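You operate a simulated robot arm through the tools that you are given. There is no shell and no other tool. Be economical: measure what you need, move in short steps, check, and stop when the job is done.

You run a simulated robot arm. Do the job below in one go: nothing can be reset, and whatever is moved stays where it is left.

JOB
Flush the filter into the grey tray: magnet out, drain until its window is clear, magnet back.
Fine: tray under the tap first; stand the magnet in the block's free hole; shut the tap before the magnet goes back. Over 40 C the pipes are hot: keep off them.

It is judged by the outcome, as a careful person would: the job done as asked, and still so three seconds after it is handed in. It fails if anything else is knocked over, pushed out of place, dropped, spilled or broken.

ROBOT AND FRAMES
A 7-joint arm with a two-finger parallel gripper, fixed in place. Base frame: the origin is at the foot of the arm, x ahead of it, y to its left, z up; the work surface is at about z = 0.75. Units: m, degrees, N and s.
With the tool pointing down near the work surface it reaches from about 0.2 to 0.68 m from the base axis. Its first joint turns from -66.0 to 66.0 degrees. Payload 2.4 kg.
The tool frame sits at the grasp point between the pads (the TCP): z along the fingers, y along the line on which they close. The tips reach 0.03 m beyond it. The gripper opens to 0.094 m. The fingers are 0.028 m wide and 0.01 m thick; the gripper's body (0.05 by 0.096 m) begins 0.055 m behind the TCP.
Orientation is that of the tool frame in the base frame, as a unit quaternion [w, x, y, z]. With the fingers straight down and closing along the base's y, the tool's x points along the base's -x, its y along +y and its z along -z.

CONTROLS
- The arm moves only by the tool jog_arm. Its argument "deltas" is a list of rows, each a list of 7 numbers: the shift along the tool's x, y, z in units of 40 mm (1.0 is 40 mm), then the turn, a rotation vector about the tool's x, y, z in units of 6 degrees (1.0 is 6 degrees), then the gripper command, from -1 (shut) to 1 (fully open), values between in proportion. In form: [[dx, dy, dz, ax, ay, az, hand], ...]. A call has 1 to 8 rows; each row shifts and turns the commanded pose from where the row before left it, along the tool's axes as they then stand. A call with a number of a shift or a turn outside -1 to 1 is refused whole. A row lasts 0.2 s, in which the tool goes at most 0.05 m and 8.6 degrees; a call with a longer step from one row to the next is refused whole, and so is a gripper value outside its range. Where a pose cannot be reached the arm comes as near as it can. A force on the tool above 90 N (or 10 N above the force at the start of the call, whichever is more), or a blocked arm, ends the call early, and 0.2 s more pass. The fingers move at their own pace (about 0.153 m/s each) and stop on an object; they squeeze with about 36 N. The grip force told is the motor's: it shows also when the fingers shut on nothing. Time passes only in rows, and 0.2 s behind the last, so rows that do not move let the fingers close. It gives the time, the measured TCP pose, the force on the tool (base axes), the opening and the grip force at its end, in the units of the frame above (readings bear some noise).
- Cameras (640 x 400 px; columns grow to the right, rows downward): "scene" is fixed at [0.0564, 0.5033, 1.4134]; the picture's right is [-0.39, -0.92, 0.00], its down [-0.66, 0.28, -0.70] and it looks along [0.64, -0.27, -0.72] (base axes); focal length 214 px, centre (320, 200). "wrist" rides on the gripper at [0.076, 0.014, -0.102] in the tool frame; the picture's right is [-0.18, 0.98, 0.00], its down [-0.75, -0.14, -0.64] and it looks along [-0.63, -0.12, 0.77] (tool axes); focal length 243 px, centre (320, 200). There is no depth. A picture from a camera that has moved, and an enlarged one, comes with that camera's place and axes in the base frame and with its lens. The place of the scene camera against the robot may be out by one fixed shift of up to 0.025 m in any direction.
- grab_frame(camera): a new picture of that camera. No time passes.
- inspect(camera, box): a new picture of the part [left, top, right, bottom] of that camera's present view, enlarged. No time passes.
- finish_job(): hands the job in; it is judged then, once.

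Work in short steps. Places have to be worked out from the pictures, the camera data and where the tool is seen: move nearer, look again, correct. Check each grasp and each placing, and mend what went wrong. You have 120 turns and 76 pictures in all, those below and enlarged ones among them. Open the gripper and draw the arm clear of the work before you hand the job in, unless the task says otherwise; then end with one line.

The tools are called after ">>>" as name(argument=value, ...) on one line, values as JSON. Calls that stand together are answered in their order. jog_arm: Moves the arm, as the interface text tells. Its arguments: {"type":"object","properties":{"deltas":{"type":"array","items":{"type":"array","items":{"type":"number"}}}},"required":["deltas"]} The other tools are called the same way: grab_frame (camera) takes a picture; inspect (camera, box) takes an enlarged picture of a part of a camera's view; finish_job () hands the job in.

At the start:

```text
t: 0.0
position: [0.2207, 0.2439, 1.2797]
orientation: [-0.001, 0.001, 1.0, 0.0]
contact_force: [0.6, 0.2, -0.3]
width: 0.0939
grip_force: 0.1
```

scene: 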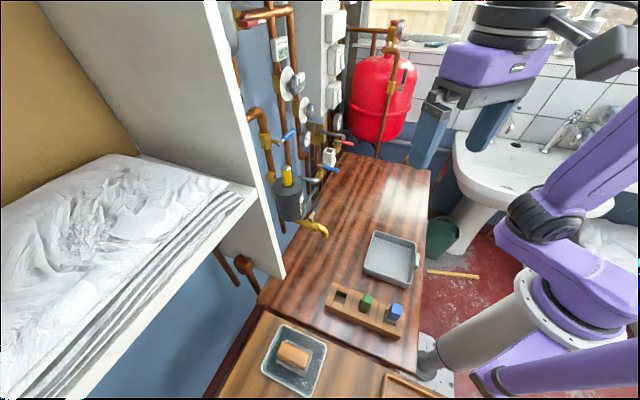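
wrist: 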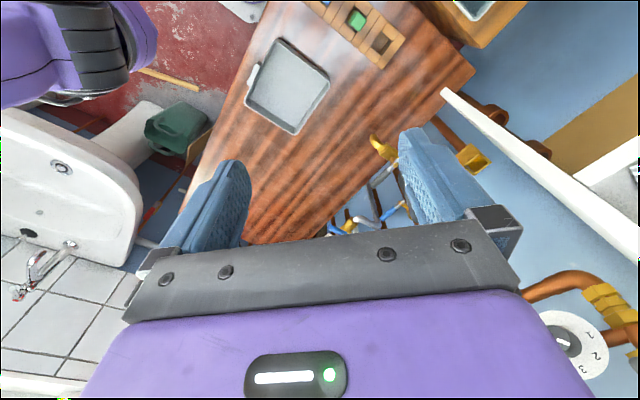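

I'll look closer at the filter, the tray and the block before moving.

>>> inspect(camera="scene", box=[230, 100, 390, 250])

>>> inspect(camera="scene", box=[250, 220, 440, 400])

>>> inspect(camera="scene", box=[220, 0, 420, 140])

```text
2.67 times, centred on (310, 175) of scene
camera zoom: at [0.0564, 0.5033, 1.4134], right [-0.39, -0.92, 0.0], down [-0.66, 0.28, -0.7], along [0.64, -0.27, -0.72], focal length 572 px, centre (347, 267)
```

zoom: 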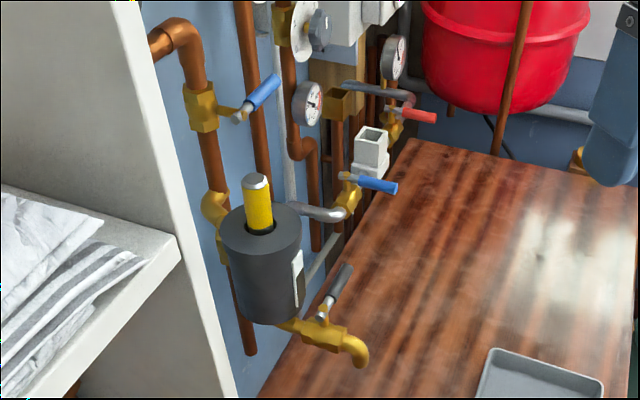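

```text
2.22 times, centred on (345, 310) of scene
camera zoom: at [0.0564, 0.5033, 1.4134], right [-0.39, -0.92, 0.0], down [-0.66, 0.28, -0.7], along [0.64, -0.27, -0.72], focal length 477 px, centre (264, -44)
```

zoom: 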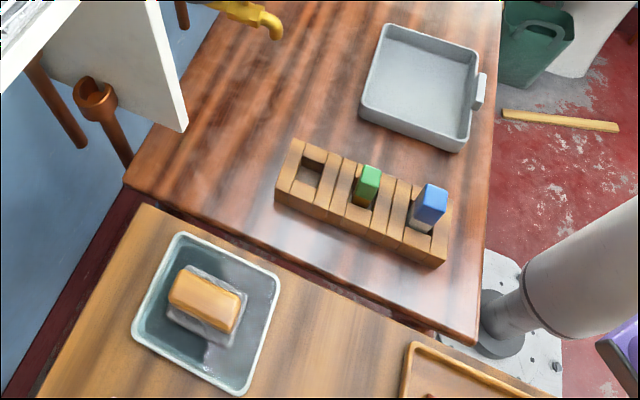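

```text
2.86 times, centred on (320, 70) of scene
camera zoom: at [0.0564, 0.5033, 1.4134], right [-0.39, -0.92, 0.0], down [-0.66, 0.28, -0.7], along [0.64, -0.27, -0.72], focal length 613 px, centre (320, 571)
```

zoom: 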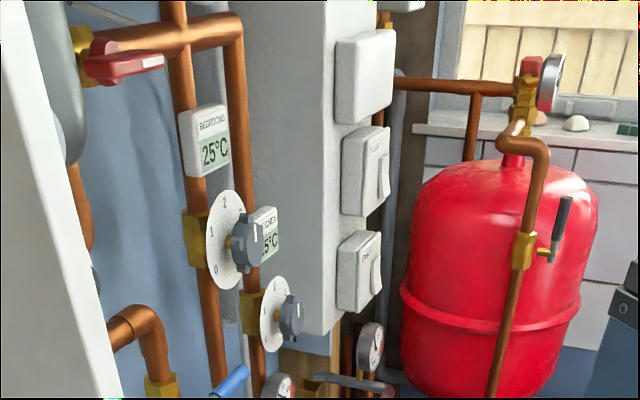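

>>> inspect(camera="wrist", box=[220, 0, 480, 240])

```text
1.67 times, centred on (350, 120) of wrist
camera zoom: at [0.1455, 0.2562, 1.3817], right [0.18, 0.98, 0.0], down [0.75, -0.14, 0.64], along [0.63, -0.12, -0.77], focal length 404 px, centre (270, 333)
```

zoom: 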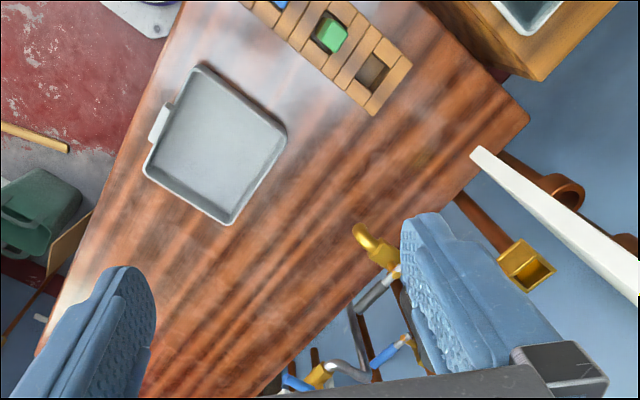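

>>> inspect(camera="scene", box=[265, 30, 325, 90])

>>> inspect(camera="scene", box=[270, 90, 350, 150])

>>> inspect(camera="scene", box=[265, 155, 345, 245])

```text
6.67 times, centred on (295, 60) of scene
camera zoom: at [0.0564, 0.5033, 1.4134], right [-0.39, -0.92, 0.0], down [-0.66, 0.28, -0.7], along [0.64, -0.27, -0.72], focal length 1430 px, centre (487, 1133)
```

zoom: 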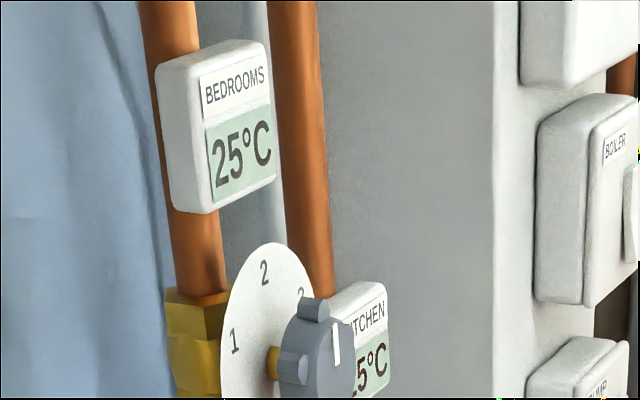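

```text
6.67 times, centred on (310, 120) of scene
camera zoom: at [0.0564, 0.5033, 1.4134], right [-0.39, -0.92, 0.0], down [-0.66, 0.28, -0.7], along [0.64, -0.27, -0.72], focal length 1430 px, centre (387, 733)
```

zoom: 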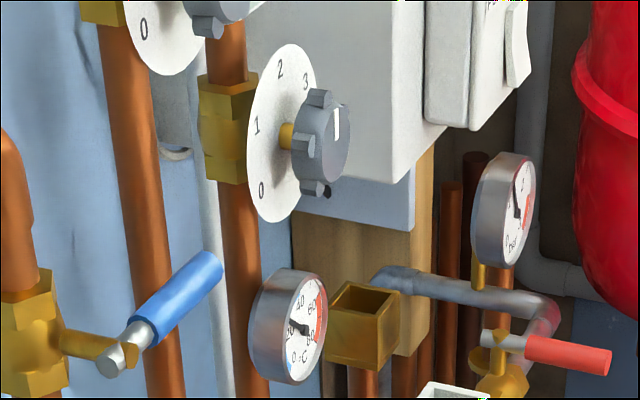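

```text
4.44 times, centred on (305, 200) of scene
camera zoom: at [0.0564, 0.5033, 1.4134], right [-0.39, -0.92, 0.0], down [-0.66, 0.28, -0.7], along [0.64, -0.27, -0.72], focal length 953 px, centre (387, 200)
```

zoom: 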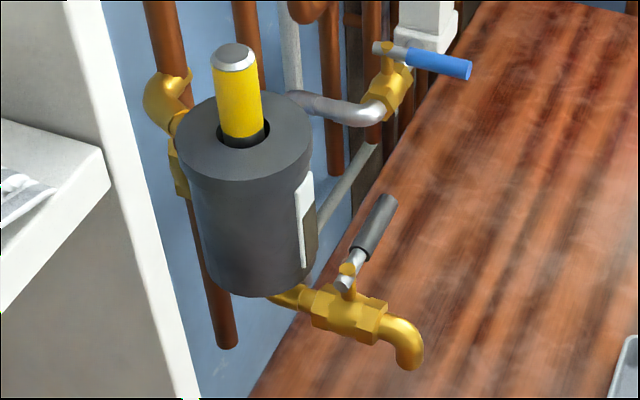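

The lever is square to the spout pipe, so the tap is shut. By triangulation the spout tip is at about (0.42, 0.335, 0.83), and the tray centre is near (0.30, 0.147) with its sides at 45 degrees. I'll treat the pipes as hot. Now I turn the tool 45 degrees and go down a little.

>>> jog_arm(deltas=[[0, 0, 0.5, 0, 0, -0.9375, 1], [0, 0, 0.5, 0, 0, -0.9375, 1], [0, 0, 0.5, 0, 0, -0.9375, 1], [0, 0, 0.5, 0, 0, -0.9375, 1], [0, 0, 0.5, 0, 0, -0.9375, 1], [0, 0, 0.5, 0, 0, -0.9375, 1], [0, 0, 0.5, 0, 0, -0.9375, 1], [0, 0, 0.5, 0, 0, -0.9375, 1]])

```text
t: 1.8
position: [0.2216, 0.247, 1.1179]
orientation: [0.0, -0.383, 0.924, -0.001]
contact_force: [-0.4, 0.2, -0.6]
width: 0.0943
grip_force: 0.1
```

>>> jog_arm(deltas=[[0.395, -0.56, 0.7, 0, 0, 0, 1], [0.395, -0.56, 0.7, 0, 0, 0, 1], [0.395, -0.56, 0.7, 0, 0, 0, 1], [0.395, -0.56, 0.7, 0, 0, 0, 1], [0.395, -0.56, 0.7, 0, 0, 0, 1], [0.395, -0.56, 0.7, 0, 0, 0, 1]])

>>> grab_frame(camera="wrist")

>>> grab_frame(camera="scene")

```text
t: 3.2
position: [0.2485, 0.08, 0.9516]
orientation: [0.0, -0.383, 0.924, 0.001]
contact_force: [0.2, 0.7, 0.6]
width: 0.0937
grip_force: 0.0
```

```text
66 pictures are left
camera wrist: at [0.1848, 0.0354, 1.0534], right [-0.57, 0.82, 0.0], down [0.63, 0.43, 0.64], along [0.53, 0.36, -0.77], focal length 243 px, centre (320, 200)
```

wrist: 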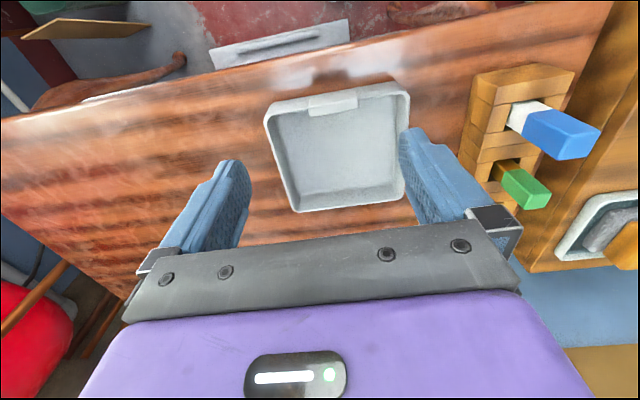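

```text
65 pictures are left
```

scene: 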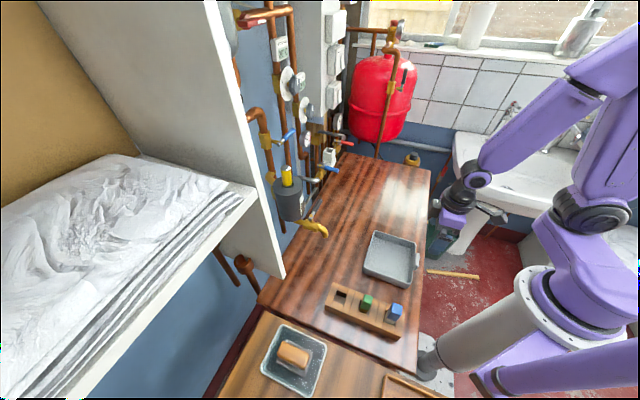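

>>> inspect(camera="wrist", box=[250, 60, 430, 220])

>>> inspect(camera="scene", box=[350, 220, 440, 300])

```text
2.50 times, centred on (340, 140) of wrist
camera zoom: at [0.1848, 0.0354, 1.0534], right [-0.57, 0.82, 0.0], down [0.63, 0.43, 0.64], along [0.53, 0.36, -0.77], focal length 606 px, centre (270, 350)
```

zoom: 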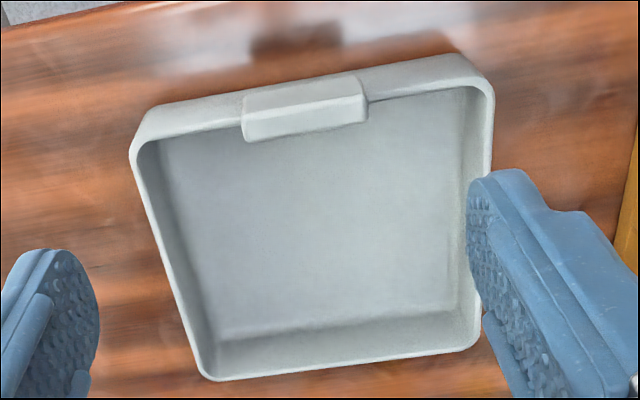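

```text
5.00 times, centred on (395, 260) of scene
camera zoom: at [0.0564, 0.5034, 1.4134], right [-0.39, -0.92, 0.0], down [-0.66, 0.28, -0.7], along [0.64, -0.27, -0.72], focal length 1072 px, centre (-55, -100)
```

zoom: 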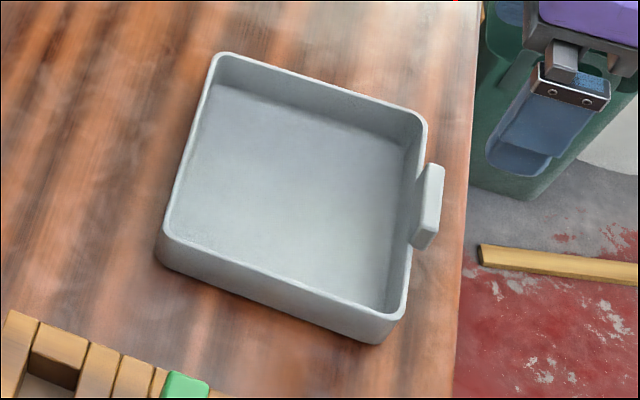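

The tab is on the outer wall at about (0.252, 0.098), with its top near z 0.79 and a width of about 0.055. I line up over it, go down to z 0.84, and look.

>>> jog_arm(deltas=[[-0.12, 0.28, 0.7, 0, 0, 0, 1], [0, 0, 0.7, 0, 0, 0, 1], [0, 0, 0.7, 0, 0, 0, 1], [0, 0, 0.7, 0, 0, 0, 1]])

>>> grab_frame(camera="wrist")

>>> inspect(camera="scene", box=[350, 190, 470, 290])

```text
t: 4.2
position: [0.246, 0.0926, 0.8372]
orientation: [0.0, -0.382, 0.924, 0.0]
contact_force: [-0.1, 0.1, 0.6]
width: 0.0942
grip_force: 0.0
```

```text
62 pictures are left
camera wrist: at [0.1818, 0.0471, 0.9395], right [-0.56, 0.83, 0.0], down [0.63, 0.43, 0.64], along [0.53, 0.36, -0.77], focal length 243 px, centre (320, 200)
```

wrist: 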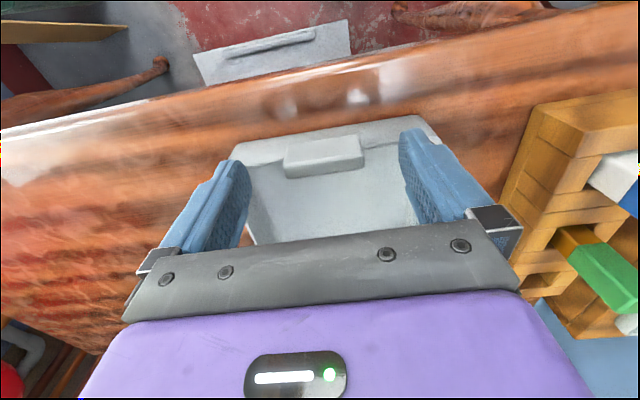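

```text
4.00 times, centred on (410, 240) of scene
camera zoom: at [0.0564, 0.5033, 1.4134], right [-0.39, -0.92, 0.0], down [-0.66, 0.28, -0.7], along [0.64, -0.27, -0.72], focal length 858 px, centre (-40, 40)
```

zoom: 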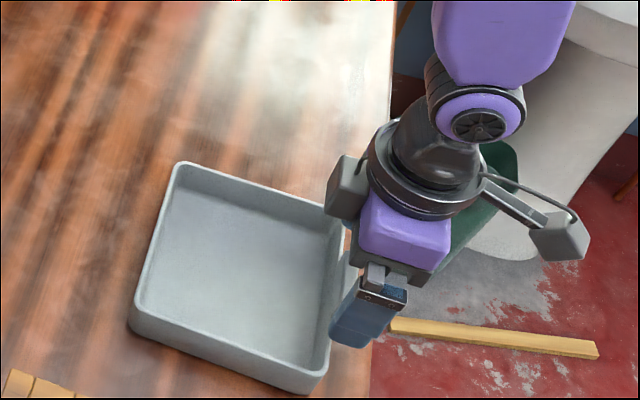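

>>> inspect(camera="wrist", box=[220, 100, 440, 240])

```text
2.86 times, centred on (330, 170) of wrist
camera zoom: at [0.1818, 0.0471, 0.9395], right [-0.56, 0.83, 0.0], down [0.63, 0.43, 0.64], along [0.53, 0.36, -0.77], focal length 693 px, centre (291, 286)
```

zoom: 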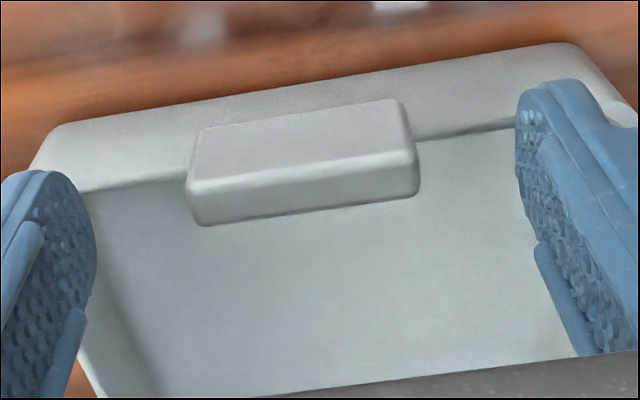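

The tab is an upright plate on the outer rim, about 54 mm wide. I'll hold it by its ends with the fingers just outside the wall. I shift 10 mm outward, lower to z of about 0.803, and close.

>>> jog_arm(deltas=[[0.26, 0, 0, 0, 0, 0, 1], [0, 0, 0.43, 0, 0, 0, 1], [0, 0, 0.42, 0, 0, 0, 1], [0, 0, 0, 0, 0, 0, 1]])

>>> grab_frame(camera="wrist")

```text
t: 5.2
position: [0.2376, 0.0853, 0.8037]
orientation: [0.0, -0.383, 0.924, 0.001]
contact_force: [-0.1, 0.3, 1.2]
width: 0.0943
grip_force: 0.2
```

```text
59 pictures are left
camera wrist: at [0.1744, 0.0399, 0.9062], right [-0.56, 0.83, 0.0], down [0.63, 0.43, 0.64], along [0.53, 0.36, -0.77], focal length 243 px, centre (320, 200)
```

wrist: 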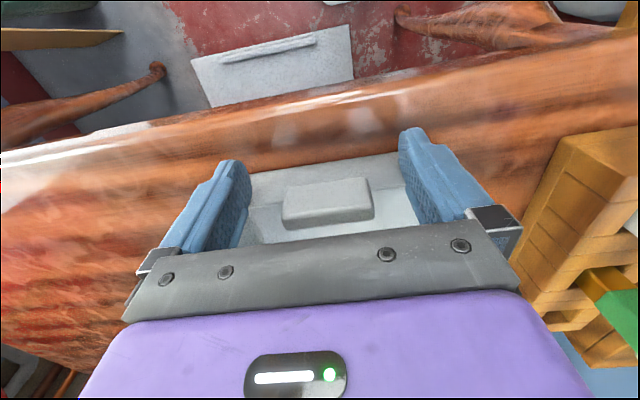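

>>> jog_arm(deltas=[[0, 0, 0, 0, 0, 0, -0.2], [0, 0, 0, 0, 0, 0, -0.5], [0, 0, 0, 0, 0, 0, -0.5]])

>>> inspect(camera="wrist", box=[220, 100, 440, 240])

```text
t: 6.0
position: [0.238, 0.086, 0.8037]
orientation: [0.0, -0.382, 0.924, 0.0]
contact_force: [0.7, -0.8, 0.0]
width: 0.0535
grip_force: 35.8
```

```text
2.86 times, centred on (330, 170) of wrist
camera zoom: at [0.1744, 0.0398, 0.9065], right [-0.56, 0.83, 0.0], down [0.63, 0.43, 0.64], along [0.53, 0.36, -0.77], focal length 693 px, centre (291, 286)
```

zoom: 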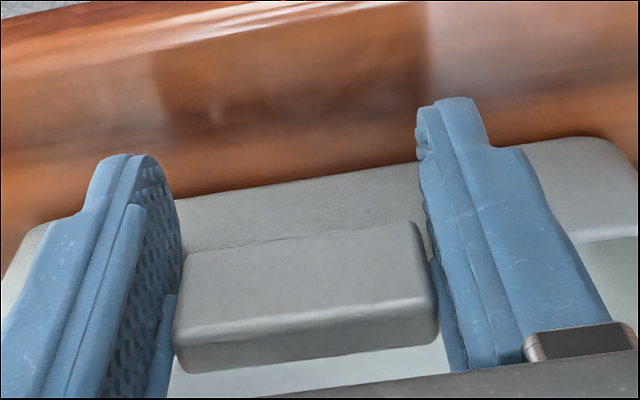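

The tab is held at 53.5 mm. I slide the tray toward the wall in two stages.

>>> jog_arm(deltas=[[-0.3, 0.1, 0, 0, 0, 0, -0.5], [-0.5, 0.2, 0, 0, 0, 0, -0.5], [-0.5, 0.2, 0, 0, 0, 0, -0.5], [-0.5, 0.2, 0, 0, 0, 0, -0.5], [-0.5, 0.2, 0, 0, 0, 0, -0.5], [-0.5, 0.1, 0, 0, 0, 0, -0.5], [0, 0, 0, 0, 0, 0, -0.5]])

>>> inspect(camera="scene", box=[240, 140, 440, 280])

>>> grab_frame(camera="wrist")

```text
t: 7.6
position: [0.2906, 0.1946, 0.8045]
orientation: [0.0, -0.382, 0.924, -0.001]
contact_force: [0.5, 0.3, -0.3]
width: 0.0536
grip_force: 36.2
```

```text
2.86 times, centred on (340, 210) of scene
camera zoom: at [0.0564, 0.5034, 1.4134], right [-0.39, -0.92, 0.0], down [-0.66, 0.28, -0.7], along [0.64, -0.27, -0.72], focal length 613 px, centre (263, 171)
```

zoom: 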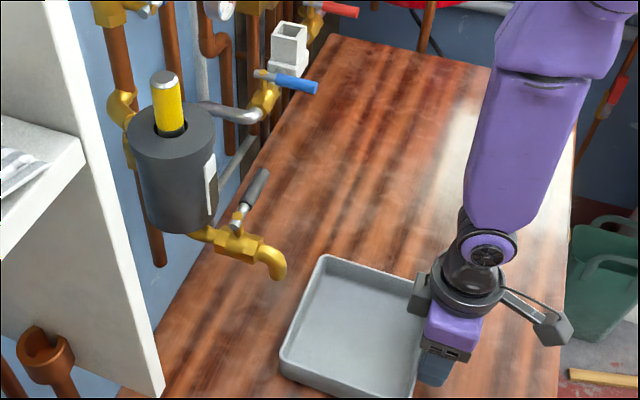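

```text
56 pictures are left
camera wrist: at [0.2261, 0.1493, 0.907], right [-0.57, 0.82, 0.0], down [0.63, 0.43, 0.64], along [0.53, 0.36, -0.77], focal length 243 px, centre (320, 200)
```

wrist: 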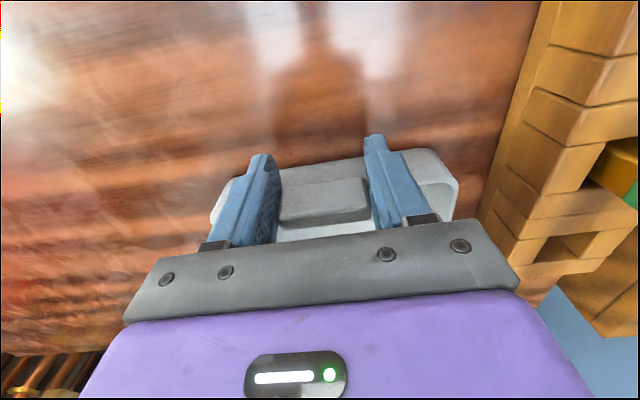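

>>> jog_arm(deltas=[[-0.4, 0.05, 0, 0, 0, 0, -0.5], [-0.5, 0.05, 0, 0, 0, 0, -0.5], [-0.5, 0.05, 0, 0, 0, 0, -0.5], [-0.5, 0, 0, 0, 0, 0, -0.5], [-0.4, 0, 0, 0, 0, 0, -0.5], [0, 0, 0, 0, 0, 0, -0.5]])

>>> inspect(camera="scene", box=[240, 140, 440, 280])

```text
t: 9.0
position: [0.3491, 0.2618, 0.8043]
orientation: [0.001, -0.383, 0.924, 0.0]
contact_force: [0.2, -0.2, -0.1]
width: 0.0538
grip_force: 36.0
```

```text
2.86 times, centred on (340, 210) of scene
camera zoom: at [0.0564, 0.5034, 1.4134], right [-0.39, -0.92, 0.0], down [-0.66, 0.28, -0.7], along [0.64, -0.27, -0.72], focal length 613 px, centre (263, 171)
```

zoom: 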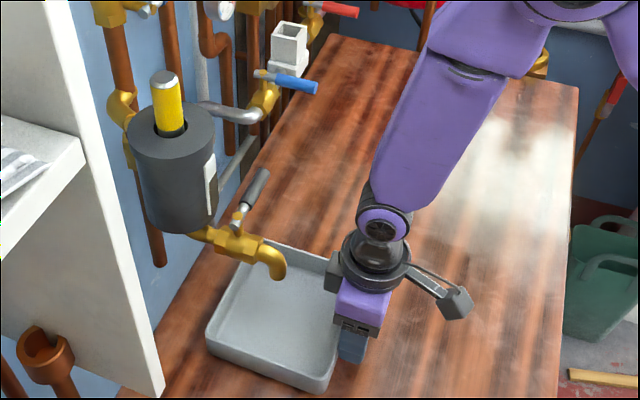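

The spout now hangs over the middle of the tray. I release the tab and draw back up and away.

>>> jog_arm(deltas=[[0, 0, 0, 0, 0, 0, 0.3], [0, 0, 0, 0, 0, 0, 0.5], [0.5, 0, -0.5, 0, 0, 0, 0.5], [0.7, 0, -0.7, 0, 0, 0, 0.5], [0.7, 0, -0.7, 0, 0, 0, 0.5], [0.7, 0, -0.8, 0, 0, 0, 0.5], [0.6, 0, -0.9, 0, 0, 0, 0.5], [0, 0, -1, 0, 0, 0, 0.5]])

>>> grab_frame(camera="wrist")

>>> inspect(camera="scene", box=[240, 140, 440, 280])

```text
t: 10.8
position: [0.2586, 0.1699, 0.9877]
orientation: [-0.001, -0.383, 0.924, 0.0]
contact_force: [-0.3, -0.2, -0.1]
width: 0.0703
grip_force: 0.1
```

```text
54 pictures are left
camera wrist: at [0.1944, 0.1252, 1.0902], right [-0.56, 0.83, 0.0], down [0.63, 0.43, 0.64], along [0.53, 0.36, -0.77], focal length 243 px, centre (320, 200)
```

wrist: 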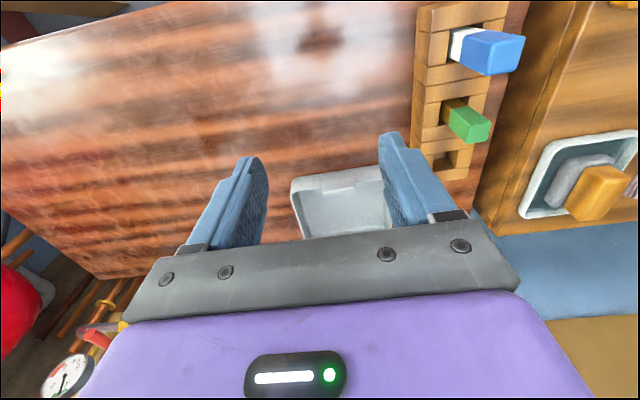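

```text
2.86 times, centred on (340, 210) of scene
camera zoom: at [0.0564, 0.5033, 1.4134], right [-0.39, -0.92, 0.0], down [-0.66, 0.28, -0.7], along [0.64, -0.27, -0.72], focal length 613 px, centre (263, 171)
```

zoom: 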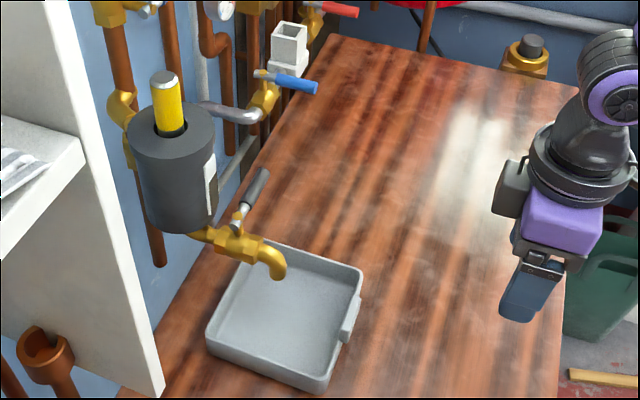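

The tray stays put and is centred under the spout. Next is the magnet: the scene ray puts its cap at about (0.50, 0.41, 1.07). I rise first, then go forward to hover and look straight down.

>>> jog_arm(deltas=[[0, 0, -1, 0, 0, 0, 0.5], [0, 0, -1, 0, 0, 0, 0.5], [0, 0, -1, 0, 0, 0, 0.5], [0, 0, -1, 0, 0, 0, 0.5], [0, 0, -1, 0, 0, 0, 0.5], [-0.6, 0, -0.8, 0, 0, 0, 0.5], [-1, 0, -0.3, 0, 0, 0, 0.5], [-1, 0, 0, 0, 0, 0, 0.5]])

>>> jog_arm(deltas=[[-1, 0, 0, 0, 0, 0, 0.5], [-1, 0, 0, 0, 0, 0, 0.5], [-0.8, 0, 0, 0, 0, 0, 0.5], [-0.5, 0, 0, 0, 0, 0, 0.5]])

>>> grab_frame(camera="wrist")

>>> grab_frame(camera="scene")

```text
t: 12.6
position: [0.3318, 0.2467, 1.234]
orientation: [-0.001, -0.383, 0.924, -0.001]
contact_force: [-0.1, 0.0, -0.3]
width: 0.0706
grip_force: 0.1
```

```text
t: 13.6
position: [0.4259, 0.3395, 1.2316]
orientation: [0.0, -0.383, 0.924, 0.0]
contact_force: [-0.1, -0.7, -0.1]
width: 0.0704
grip_force: 0.0
```

```text
52 pictures are left
camera wrist: at [0.3629, 0.2942, 1.3345], right [-0.56, 0.83, 0.0], down [0.63, 0.43, 0.64], along [0.53, 0.36, -0.77], focal length 243 px, centre (320, 200)
```

wrist: 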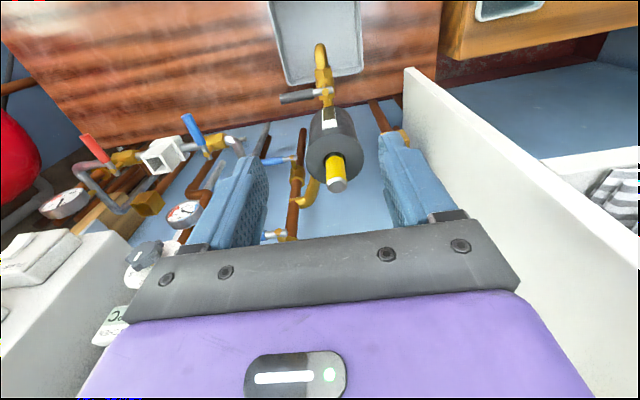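

```text
51 pictures are left
```

scene: 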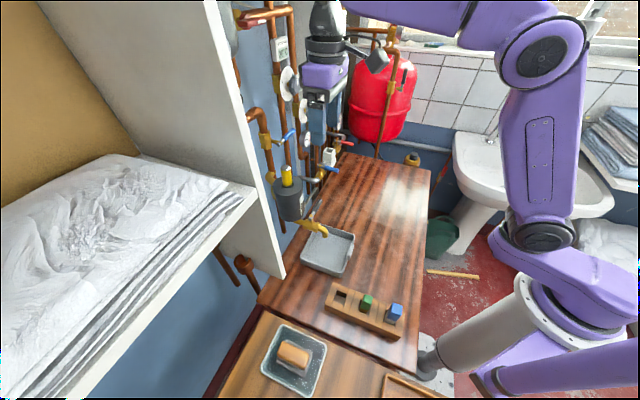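

>>> inspect(camera="wrist", box=[240, 20, 420, 230])

```text
1.90 times, centred on (330, 125) of wrist
camera zoom: at [0.3629, 0.2942, 1.3345], right [-0.56, 0.83, 0.0], down [0.63, 0.43, 0.64], along [0.53, 0.36, -0.77], focal length 462 px, centre (301, 343)
```

zoom: 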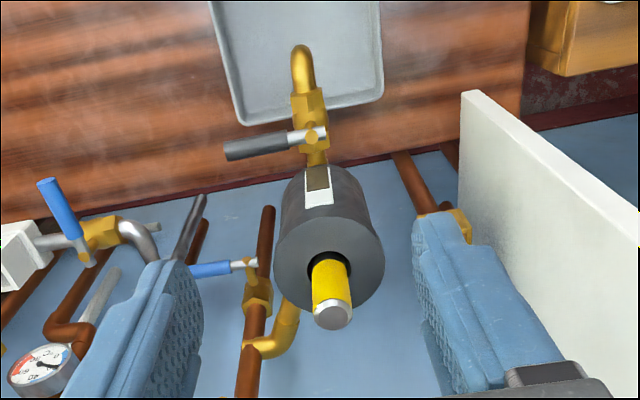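

Crossing the two rays puts the magnet cap at about (0.499, 0.412, 1.085) with a diameter of about 23 mm. I move over it at this height and re-measure.

>>> jog_arm(deltas=[[-0.8, 0, 0, 0, 0, 0, 0.5], [-0.8, 0, 0.2, 0, 0, 0, 0.5], [-0.7, 0, 0.3, 0, 0, 0, 0.5], [-0.27, 0, 0.3, 0, 0, 0, 0.5]])

>>> grab_frame(camera="wrist")

>>> inspect(camera="scene", box=[230, 50, 390, 230])

```text
t: 14.3
position: [0.3939, 0.3153, 1.2462]
orientation: [-0.109, -0.374, 0.921, -0.034]
contact_force: [-0.1, -0.6, -0.8]
width: 0.0707
grip_force: 0.1
out of reach, approached as far as the arm can: row 3
stopped in row 3: the arm was blocked; the commanded pose is now the measured one
```

```text
49 pictures are left
camera wrist: at [0.35, 0.2862, 1.3635], right [-0.56, 0.83, -0.02], down [0.73, 0.51, 0.45], along [0.39, 0.24, -0.89], focal length 243 px, centre (320, 200)
```

wrist: 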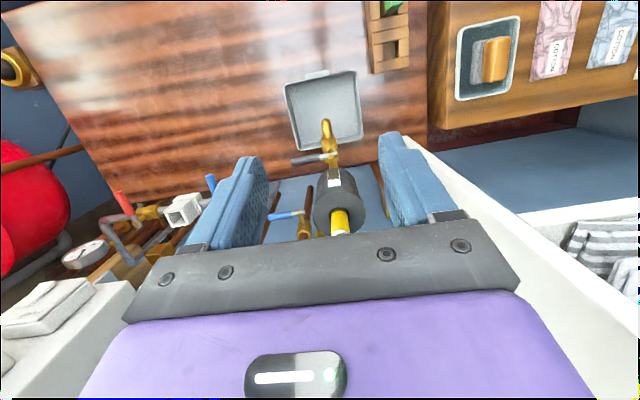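

```text
2.22 times, centred on (310, 140) of scene
camera zoom: at [0.0369, 0.4872, 1.4202], right [-0.39, -0.92, -0.02], down [-0.65, 0.29, -0.7], along [0.65, -0.26, -0.71], focal length 477 px, centre (342, 333)
```

zoom: 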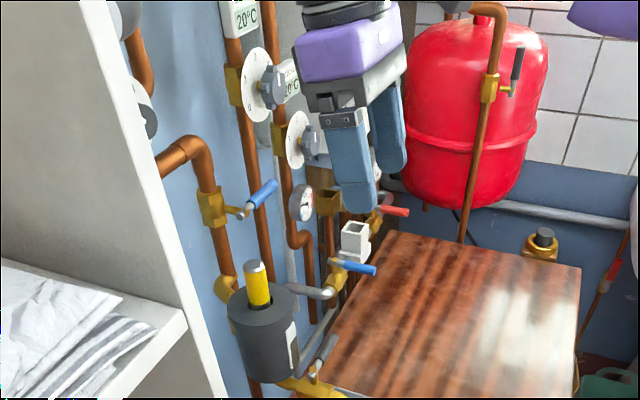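

The arm reached its limit with the tool vertical there and tilted inward. The scene camera's reported pose has also changed. I'll check the state, and plan to approach the magnet with the tool tilted outward for more reach.

>>> grab_frame(camera="scene")

```text
47 pictures are left
```

scene: 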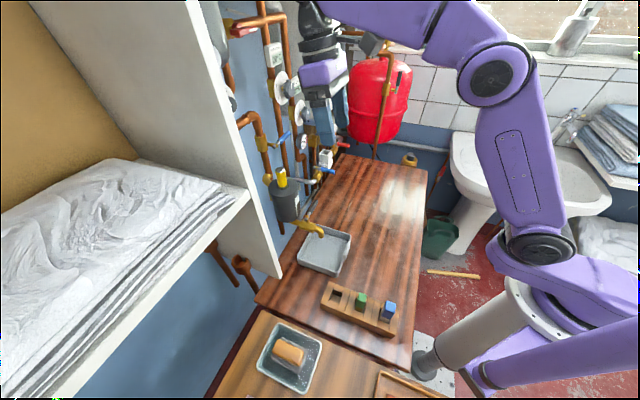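

Nothing was disturbed. I tilt the tool outward about its y axis by 48 degrees in place.

>>> jog_arm(deltas=[[0, 0, 0, 0, -1, 0, 0.5], [0, 0, 0, 0, -1, 0, 0.5], [0, 0, 0, 0, -1, 0, 0.5], [0, 0, 0, 0, -1, 0, 0.5], [0, 0, 0, 0, -1, 0, 0.5], [0, 0, 0, 0, -1, 0, 0.5], [0, 0, 0, 0, -1, 0, 0.5], [0, 0, 0, 0, -1, 0, 0.5]])

>>> grab_frame(camera="wrist")

```text
t: 16.1
position: [0.4195, 0.3383, 1.2305]
orientation: [0.279, -0.356, 0.883, 0.123]
contact_force: [-0.2, 0.8, 0.2]
width: 0.0704
grip_force: 0.1
```

```text
46 pictures are left
camera wrist: at [0.3242, 0.2608, 1.27], right [-0.58, 0.81, 0.13], down [0.28, 0.05, 0.96], along [0.77, 0.59, -0.26], focal length 243 px, centre (320, 200)
```

wrist: 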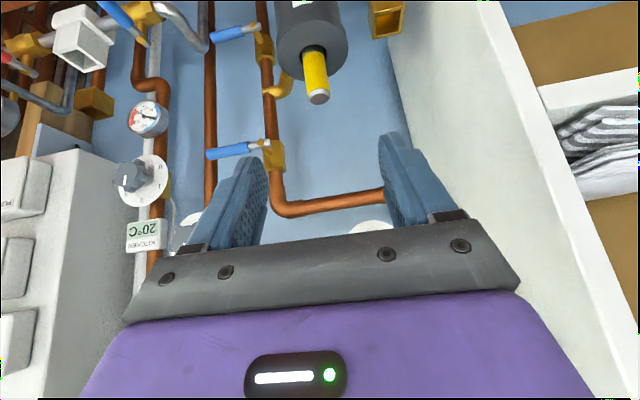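

This agrees with the earlier view: the cap is at (0.499, 0.412, 1.091) and the filter top is at about z 1.04. The tool axis already points nearly at it, so I advance 0.11 m along it and look.

>>> jog_arm(deltas=[[0, -0.07, 0.7, 0, 0, 0, 0.5], [0, -0.07, 0.7, 0, 0, 0, 0.5], [0, 0, 0.7, 0, 0, 0, 0.5], [0, 0, 0.7, 0, 0, 0, 0.5]])

>>> grab_frame(camera="wrist")

```text
t: 17.1
position: [0.4674, 0.3815, 1.1423]
orientation: [0.278, -0.357, 0.883, 0.123]
contact_force: [-0.4, 0.3, -0.6]
width: 0.0706
grip_force: 0.0
```

```text
45 pictures are left
camera wrist: at [0.3717, 0.3043, 1.1813], right [-0.58, 0.81, 0.13], down [0.28, 0.06, 0.96], along [0.77, 0.59, -0.26], focal length 243 px, centre (320, 200)
```

wrist: 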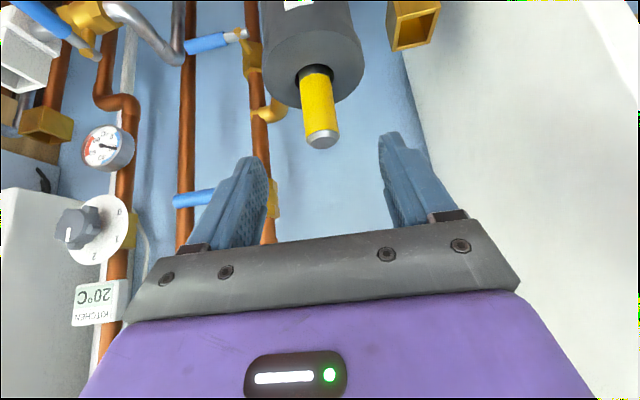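

>>> jog_arm(deltas=[[0.03, -0.02, 0.6, 0, 0, 0, 0.5], [0.03, -0.02, 0.6, 0, 0, 0, 0.5], [0.03, 0, 0.5, 0, 0, 0, 0.5], [0, 0, 0.3, 0, 0, 0, 0.5]])

>>> grab_frame(camera="wrist")

>>> inspect(camera="scene", box=[230, 110, 350, 240])

```text
t: 18.1
position: [0.5005, 0.4106, 1.0721]
orientation: [0.278, -0.357, 0.883, 0.123]
contact_force: [0.3, 0.1, 0.4]
width: 0.0707
grip_force: 0.0
```

```text
44 pictures are left
camera wrist: at [0.4039, 0.3334, 1.1122], right [-0.58, 0.81, 0.13], down [0.28, 0.06, 0.96], along [0.77, 0.59, -0.26], focal length 243 px, centre (320, 200)
```

wrist: 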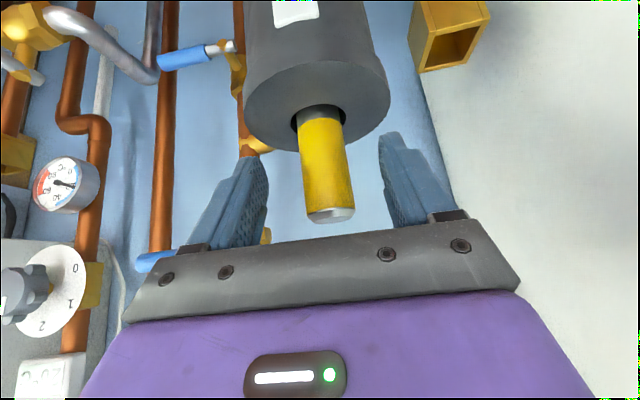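

```text
3.08 times, centred on (290, 175) of scene
camera zoom: at [0.0564, 0.5033, 1.4134], right [-0.39, -0.92, 0.0], down [-0.66, 0.28, -0.7], along [0.64, -0.27, -0.72], focal length 660 px, centre (412, 277)
```

zoom: 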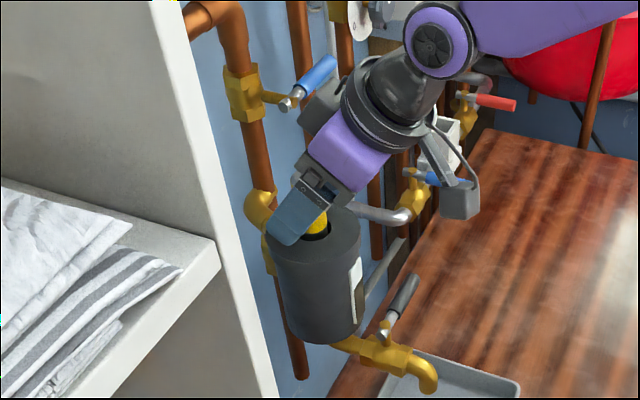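

The fingers straddle the magnet. I close gently and check.

>>> jog_arm(deltas=[[0, 0, 0, 0, 0, 0, 0], [0, 0, 0, 0, 0, 0, -0.5], [0, 0, 0, 0, 0, 0, -1], [0, 0, 0, 0, 0, 0, -1]])

>>> inspect(camera="wrist", box=[210, 70, 430, 250])

```text
t: 19.1
position: [0.4996, 0.4098, 1.0734]
orientation: [0.278, -0.357, 0.883, 0.122]
contact_force: [0.2, 0.9, 0.4]
width: 0.0294
grip_force: 35.9
```

```text
2.22 times, centred on (320, 160) of wrist
camera zoom: at [0.4038, 0.3334, 1.1124], right [-0.58, 0.81, 0.12], down [0.28, 0.06, 0.96], along [0.77, 0.59, -0.26], focal length 539 px, centre (320, 289)
```

zoom: 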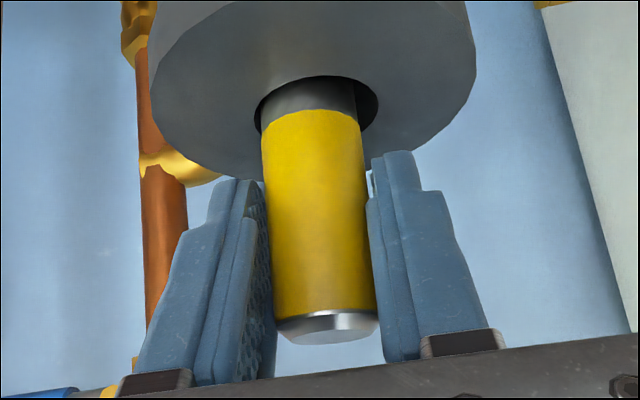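

Gripped at 29 mm. I lift straight up slowly, watching the force.

>>> jog_arm(deltas=[[-0.116, 0.004, -0.163, 0, 0, 0, -1], [-0.174, 0.006, -0.244, 0, 0, 0, -1], [-0.232, 0.008, -0.325, 0, 0, 0, -1], [-0.232, 0.008, -0.325, 0, 0, 0, -1]])

>>> grab_frame(camera="wrist")

```text
t: 20.1
position: [0.5012, 0.41, 1.1254]
orientation: [0.279, -0.356, 0.883, 0.123]
contact_force: [0.7, -0.1, -1.7]
width: 0.0293
grip_force: 35.7
```

```text
41 pictures are left
camera wrist: at [0.4053, 0.3337, 1.1643], right [-0.58, 0.81, 0.12], down [0.28, 0.06, 0.96], along [0.77, 0.59, -0.26], focal length 243 px, centre (320, 200)
```

wrist: 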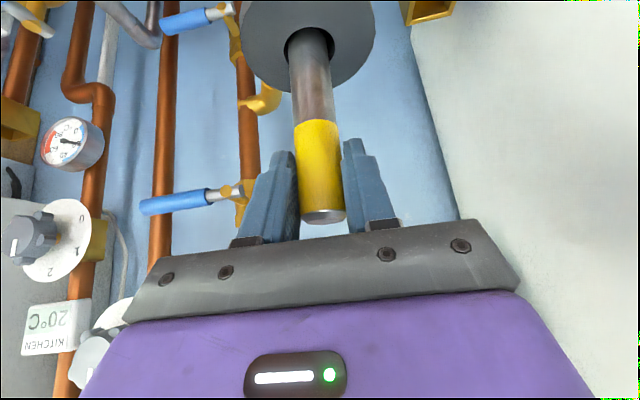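

>>> jog_arm(deltas=[[-0.29, 0.01, -0.407, 0, 0, 0, -1], [-0.29, 0.01, -0.407, 0, 0, 0, -1], [-0.29, 0.01, -0.407, 0, 0, 0, -1], [0, 0, 0, 0, 0, 0, -1]])

>>> grab_frame(camera="wrist")

```text
t: 21.1
position: [0.5029, 0.4095, 1.1866]
orientation: [0.279, -0.356, 0.884, 0.122]
contact_force: [0.8, -0.8, -2.3]
width: 0.0292
grip_force: 36.2
```

```text
40 pictures are left
camera wrist: at [0.4064, 0.332, 1.2266], right [-0.58, 0.81, 0.12], down [0.28, 0.06, 0.96], along [0.77, 0.59, -0.26], focal length 243 px, centre (320, 200)
```

wrist: 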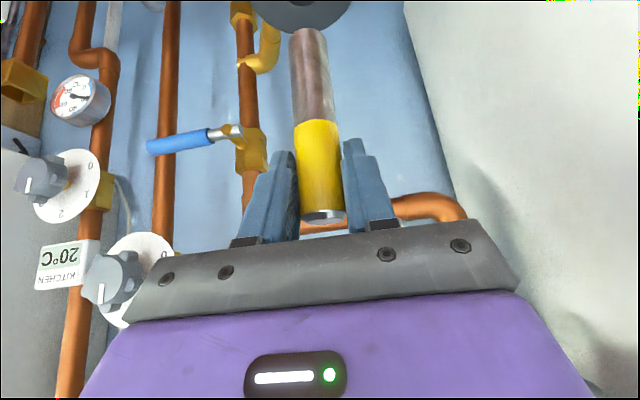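

The magnet is out: about 0.123 m long, with its bottom roughly 0.105 m below the TCP and clear of the filter. I draw straight back from the wall at this height.

>>> jog_arm(deltas=[[0.406, -0.006, -0.29, 0, 0, 0, -1], [0.65, -0.01, -0.464, 0, 0, 0, -1], [0.813, -0.013, -0.58, 0, 0, 0, -1], [0.813, -0.013, -0.58, 0, 0, 0, -1], [0.813, -0.013, -0.58, 0, 0, 0, -1], [0.65, 0.3, -0.464, 0, 0, 0, -1], [0.33, 0.4, -0.23, 0, 0, 0, -1]])

>>> grab_frame(camera="scene")

```text
t: 22.7
position: [0.3261, 0.2758, 1.1883]
orientation: [0.279, -0.356, 0.883, 0.123]
contact_force: [0.0, -0.2, -1.8]
width: 0.0294
grip_force: 36.6
```

```text
39 pictures are left
```

scene: 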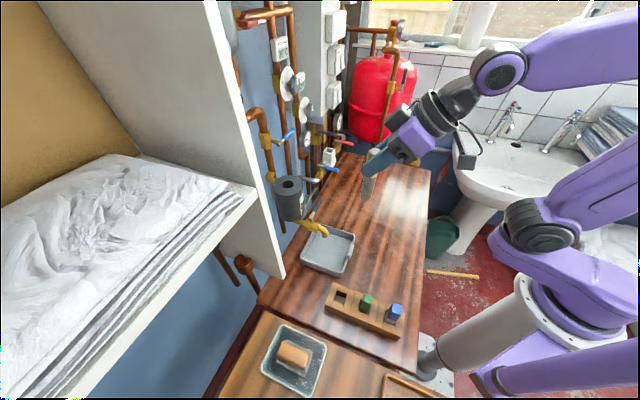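

I need an exact fix on the free hole, so I tilt the tool back to vertical (magnet still held in the air) to look down with the wrist camera.

>>> jog_arm(deltas=[[0, 0, 0, 0, 0.97, 0, -1], [0, 0, 0, 0, 0.97, 0, -1], [0, 0, 0, 0, 0.97, 0, -1], [0, 0, 0, 0, 0.97, 0, -1], [0, 0, 0, 0, 0.97, 0, -1], [0, 0, 0, 0, 0.97, 0, -1], [0.3, 0, 0.8, 0, 0, 0, -1], [0.3, 0, 0.8, 0, 0, 0, -1]])

>>> grab_frame(camera="wrist")

```text
t: 24.5
position: [0.307, 0.2603, 1.1216]
orientation: [0.0, -0.377, 0.926, 0.01]
contact_force: [0.0, 0.3, -1.7]
width: 0.029
grip_force: 36.1
```

```text
38 pictures are left
camera wrist: at [0.2441, 0.2142, 1.2236], right [-0.55, 0.83, 0.02], down [0.64, 0.41, 0.65], along [0.53, 0.37, -0.76], focal length 243 px, centre (320, 200)
```

wrist: 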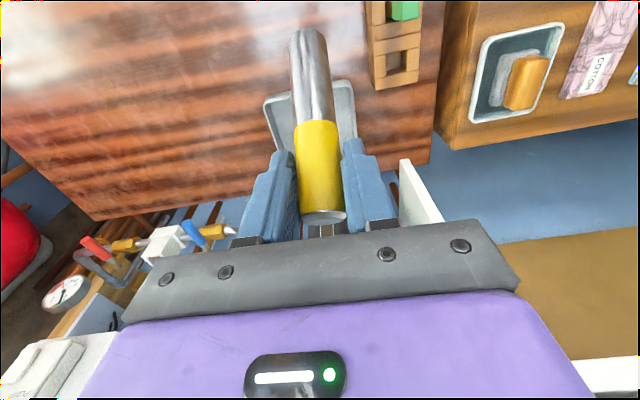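

>>> jog_arm(deltas=[[0.5, 0.2, 0.8, 0, 0, 0, -1], [0.5, 0.2, 0.8, 0, 0, 0, -1], [0.5, 0.2, 0.8, 0, 0, 0, -1], [0.4, 0, 0.6, 0, 0, 0, -1]])

>>> grab_frame(camera="wrist")

```text
t: 25.5
position: [0.235, 0.2254, 0.9987]
orientation: [0.0, -0.377, 0.926, 0.011]
contact_force: [-0.3, 0.1, -2.0]
width: 0.0293
grip_force: 35.8
```

```text
37 pictures are left
camera wrist: at [0.1715, 0.1794, 1.1019], right [-0.56, 0.83, 0.02], down [0.64, 0.41, 0.65], along [0.53, 0.37, -0.76], focal length 243 px, centre (320, 200)
```

wrist: 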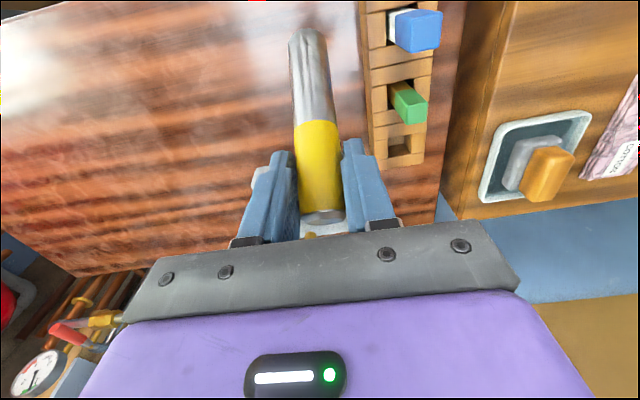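

>>> inspect(camera="wrist", box=[350, 70, 450, 180])

```text
3.64 times, centred on (400, 125) of wrist
camera zoom: at [0.1715, 0.1794, 1.1019], right [-0.56, 0.83, 0.02], down [0.64, 0.41, 0.65], along [0.53, 0.37, -0.76], focal length 882 px, centre (29, 473)
```

zoom: 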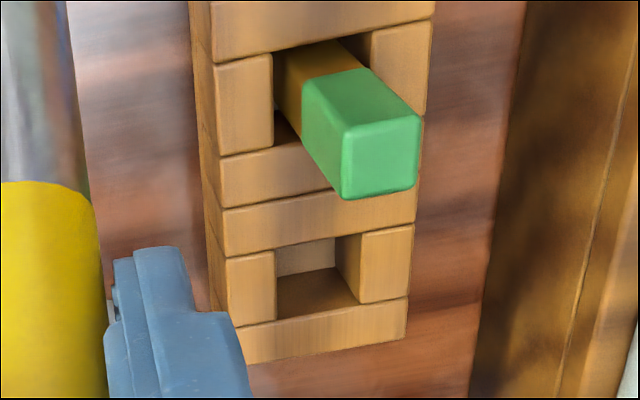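

The free hole's opening is centred at about (0.240, 0.366), top z ≈ 0.80, and about 34 mm square. I tilt back so the magnet hangs upright.

>>> jog_arm(deltas=[[0, 0, 0, 0, -0.97, 0, -1], [0, 0, 0, 0, -0.97, 0, -1], [0, 0, 0, 0, -0.97, 0, -1], [0, 0, 0, 0, -0.97, 0, -1], [0, 0, 0, 0, -0.97, 0, -1], [0, 0, 0, 0, -0.97, 0, -1]])

```text
t: 26.9
position: [0.2352, 0.2245, 1.0014]
orientation: [0.279, -0.356, 0.884, 0.122]
contact_force: [-0.3, -0.1, -1.5]
width: 0.0295
grip_force: 35.8
```

>>> jog_arm(deltas=[[-0.29, 0.484, 0.47, 0, 0, 0, -1], [-0.29, 0.484, 0.47, 0, 0, 0, -1], [-0.29, 0.484, 0.47, 0, 0, 0, -1], [-0.29, 0.484, 0.47, 0, 0, 0, -1], [-0.29, 0.484, 0.47, 0, 0, 0, -1], [0, 0, 0, 0, 0, 0, -1]])

>>> grab_frame(camera="wrist")

>>> inspect(camera="scene", box=[270, 210, 430, 350])

```text
t: 28.3
position: [0.241, 0.3678, 0.9598]
orientation: [0.279, -0.356, 0.883, 0.122]
contact_force: [0.2, -0.5, -1.6]
width: 0.0295
grip_force: 35.9
```

```text
35 pictures are left
camera wrist: at [0.1457, 0.2904, 0.9977], right [-0.58, 0.81, 0.12], down [0.28, 0.06, 0.96], along [0.77, 0.59, -0.26], focal length 243 px, centre (320, 200)
```

wrist: 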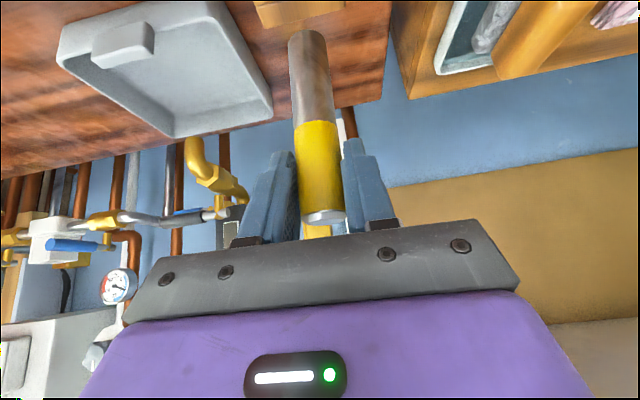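

```text
2.86 times, centred on (350, 280) of scene
camera zoom: at [0.0564, 0.5034, 1.4134], right [-0.39, -0.92, 0.0], down [-0.66, 0.28, -0.7], along [0.64, -0.27, -0.72], focal length 613 px, centre (234, -29)
```

zoom: 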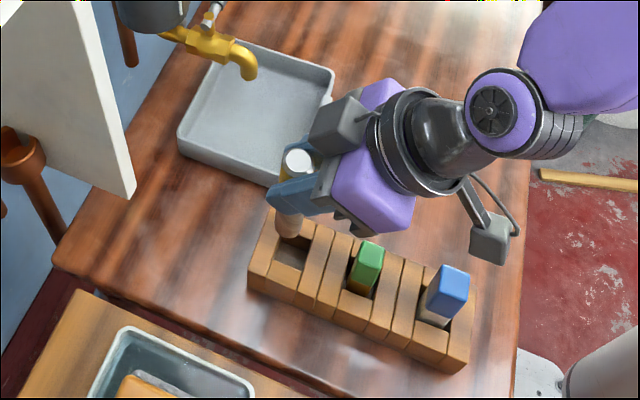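

>>> jog_arm(deltas=[[0.33, -0.02, 0.41, 0, 0, 0, -1], [0.325, -0.02, 0.41, 0, 0, 0, -1], [0, 0, 0, 0, 0, 0, -1]])

>>> inspect(camera="scene", box=[310, 240, 380, 310])

>>> inspect(camera="wrist", box=[220, 0, 420, 130])

```text
t: 29.1
position: [0.2385, 0.3649, 0.9165]
orientation: [0.278, -0.356, 0.884, 0.122]
contact_force: [0.0, 0.5, -2.0]
width: 0.0294
grip_force: 36.1
```

```text
5.71 times, centred on (345, 275) of scene
camera zoom: at [0.0564, 0.5034, 1.4134], right [-0.39, -0.92, 0.0], down [-0.66, 0.28, -0.7], along [0.64, -0.27, -0.72], focal length 1226 px, centre (177, -229)
```

zoom: 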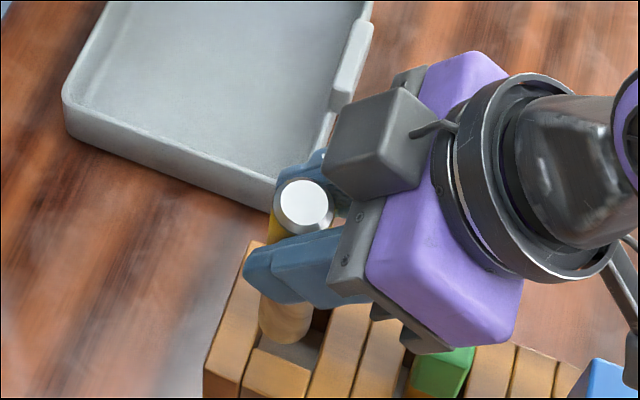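

```text
3.08 times, centred on (320, 65) of wrist
camera zoom: at [0.1428, 0.2889, 0.9556], right [-0.58, 0.81, 0.13], down [0.28, 0.06, 0.96], along [0.76, 0.59, -0.26], focal length 746 px, centre (320, 615)
```

zoom: 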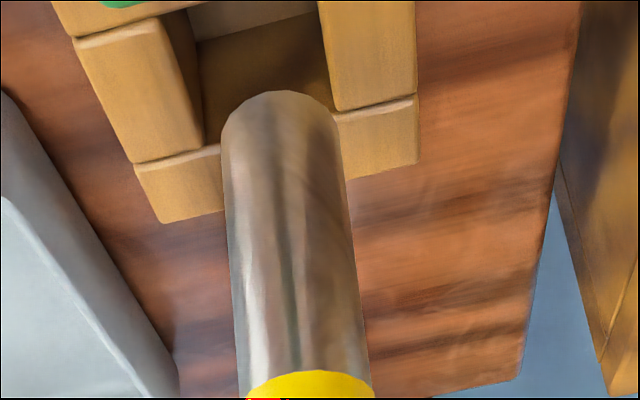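

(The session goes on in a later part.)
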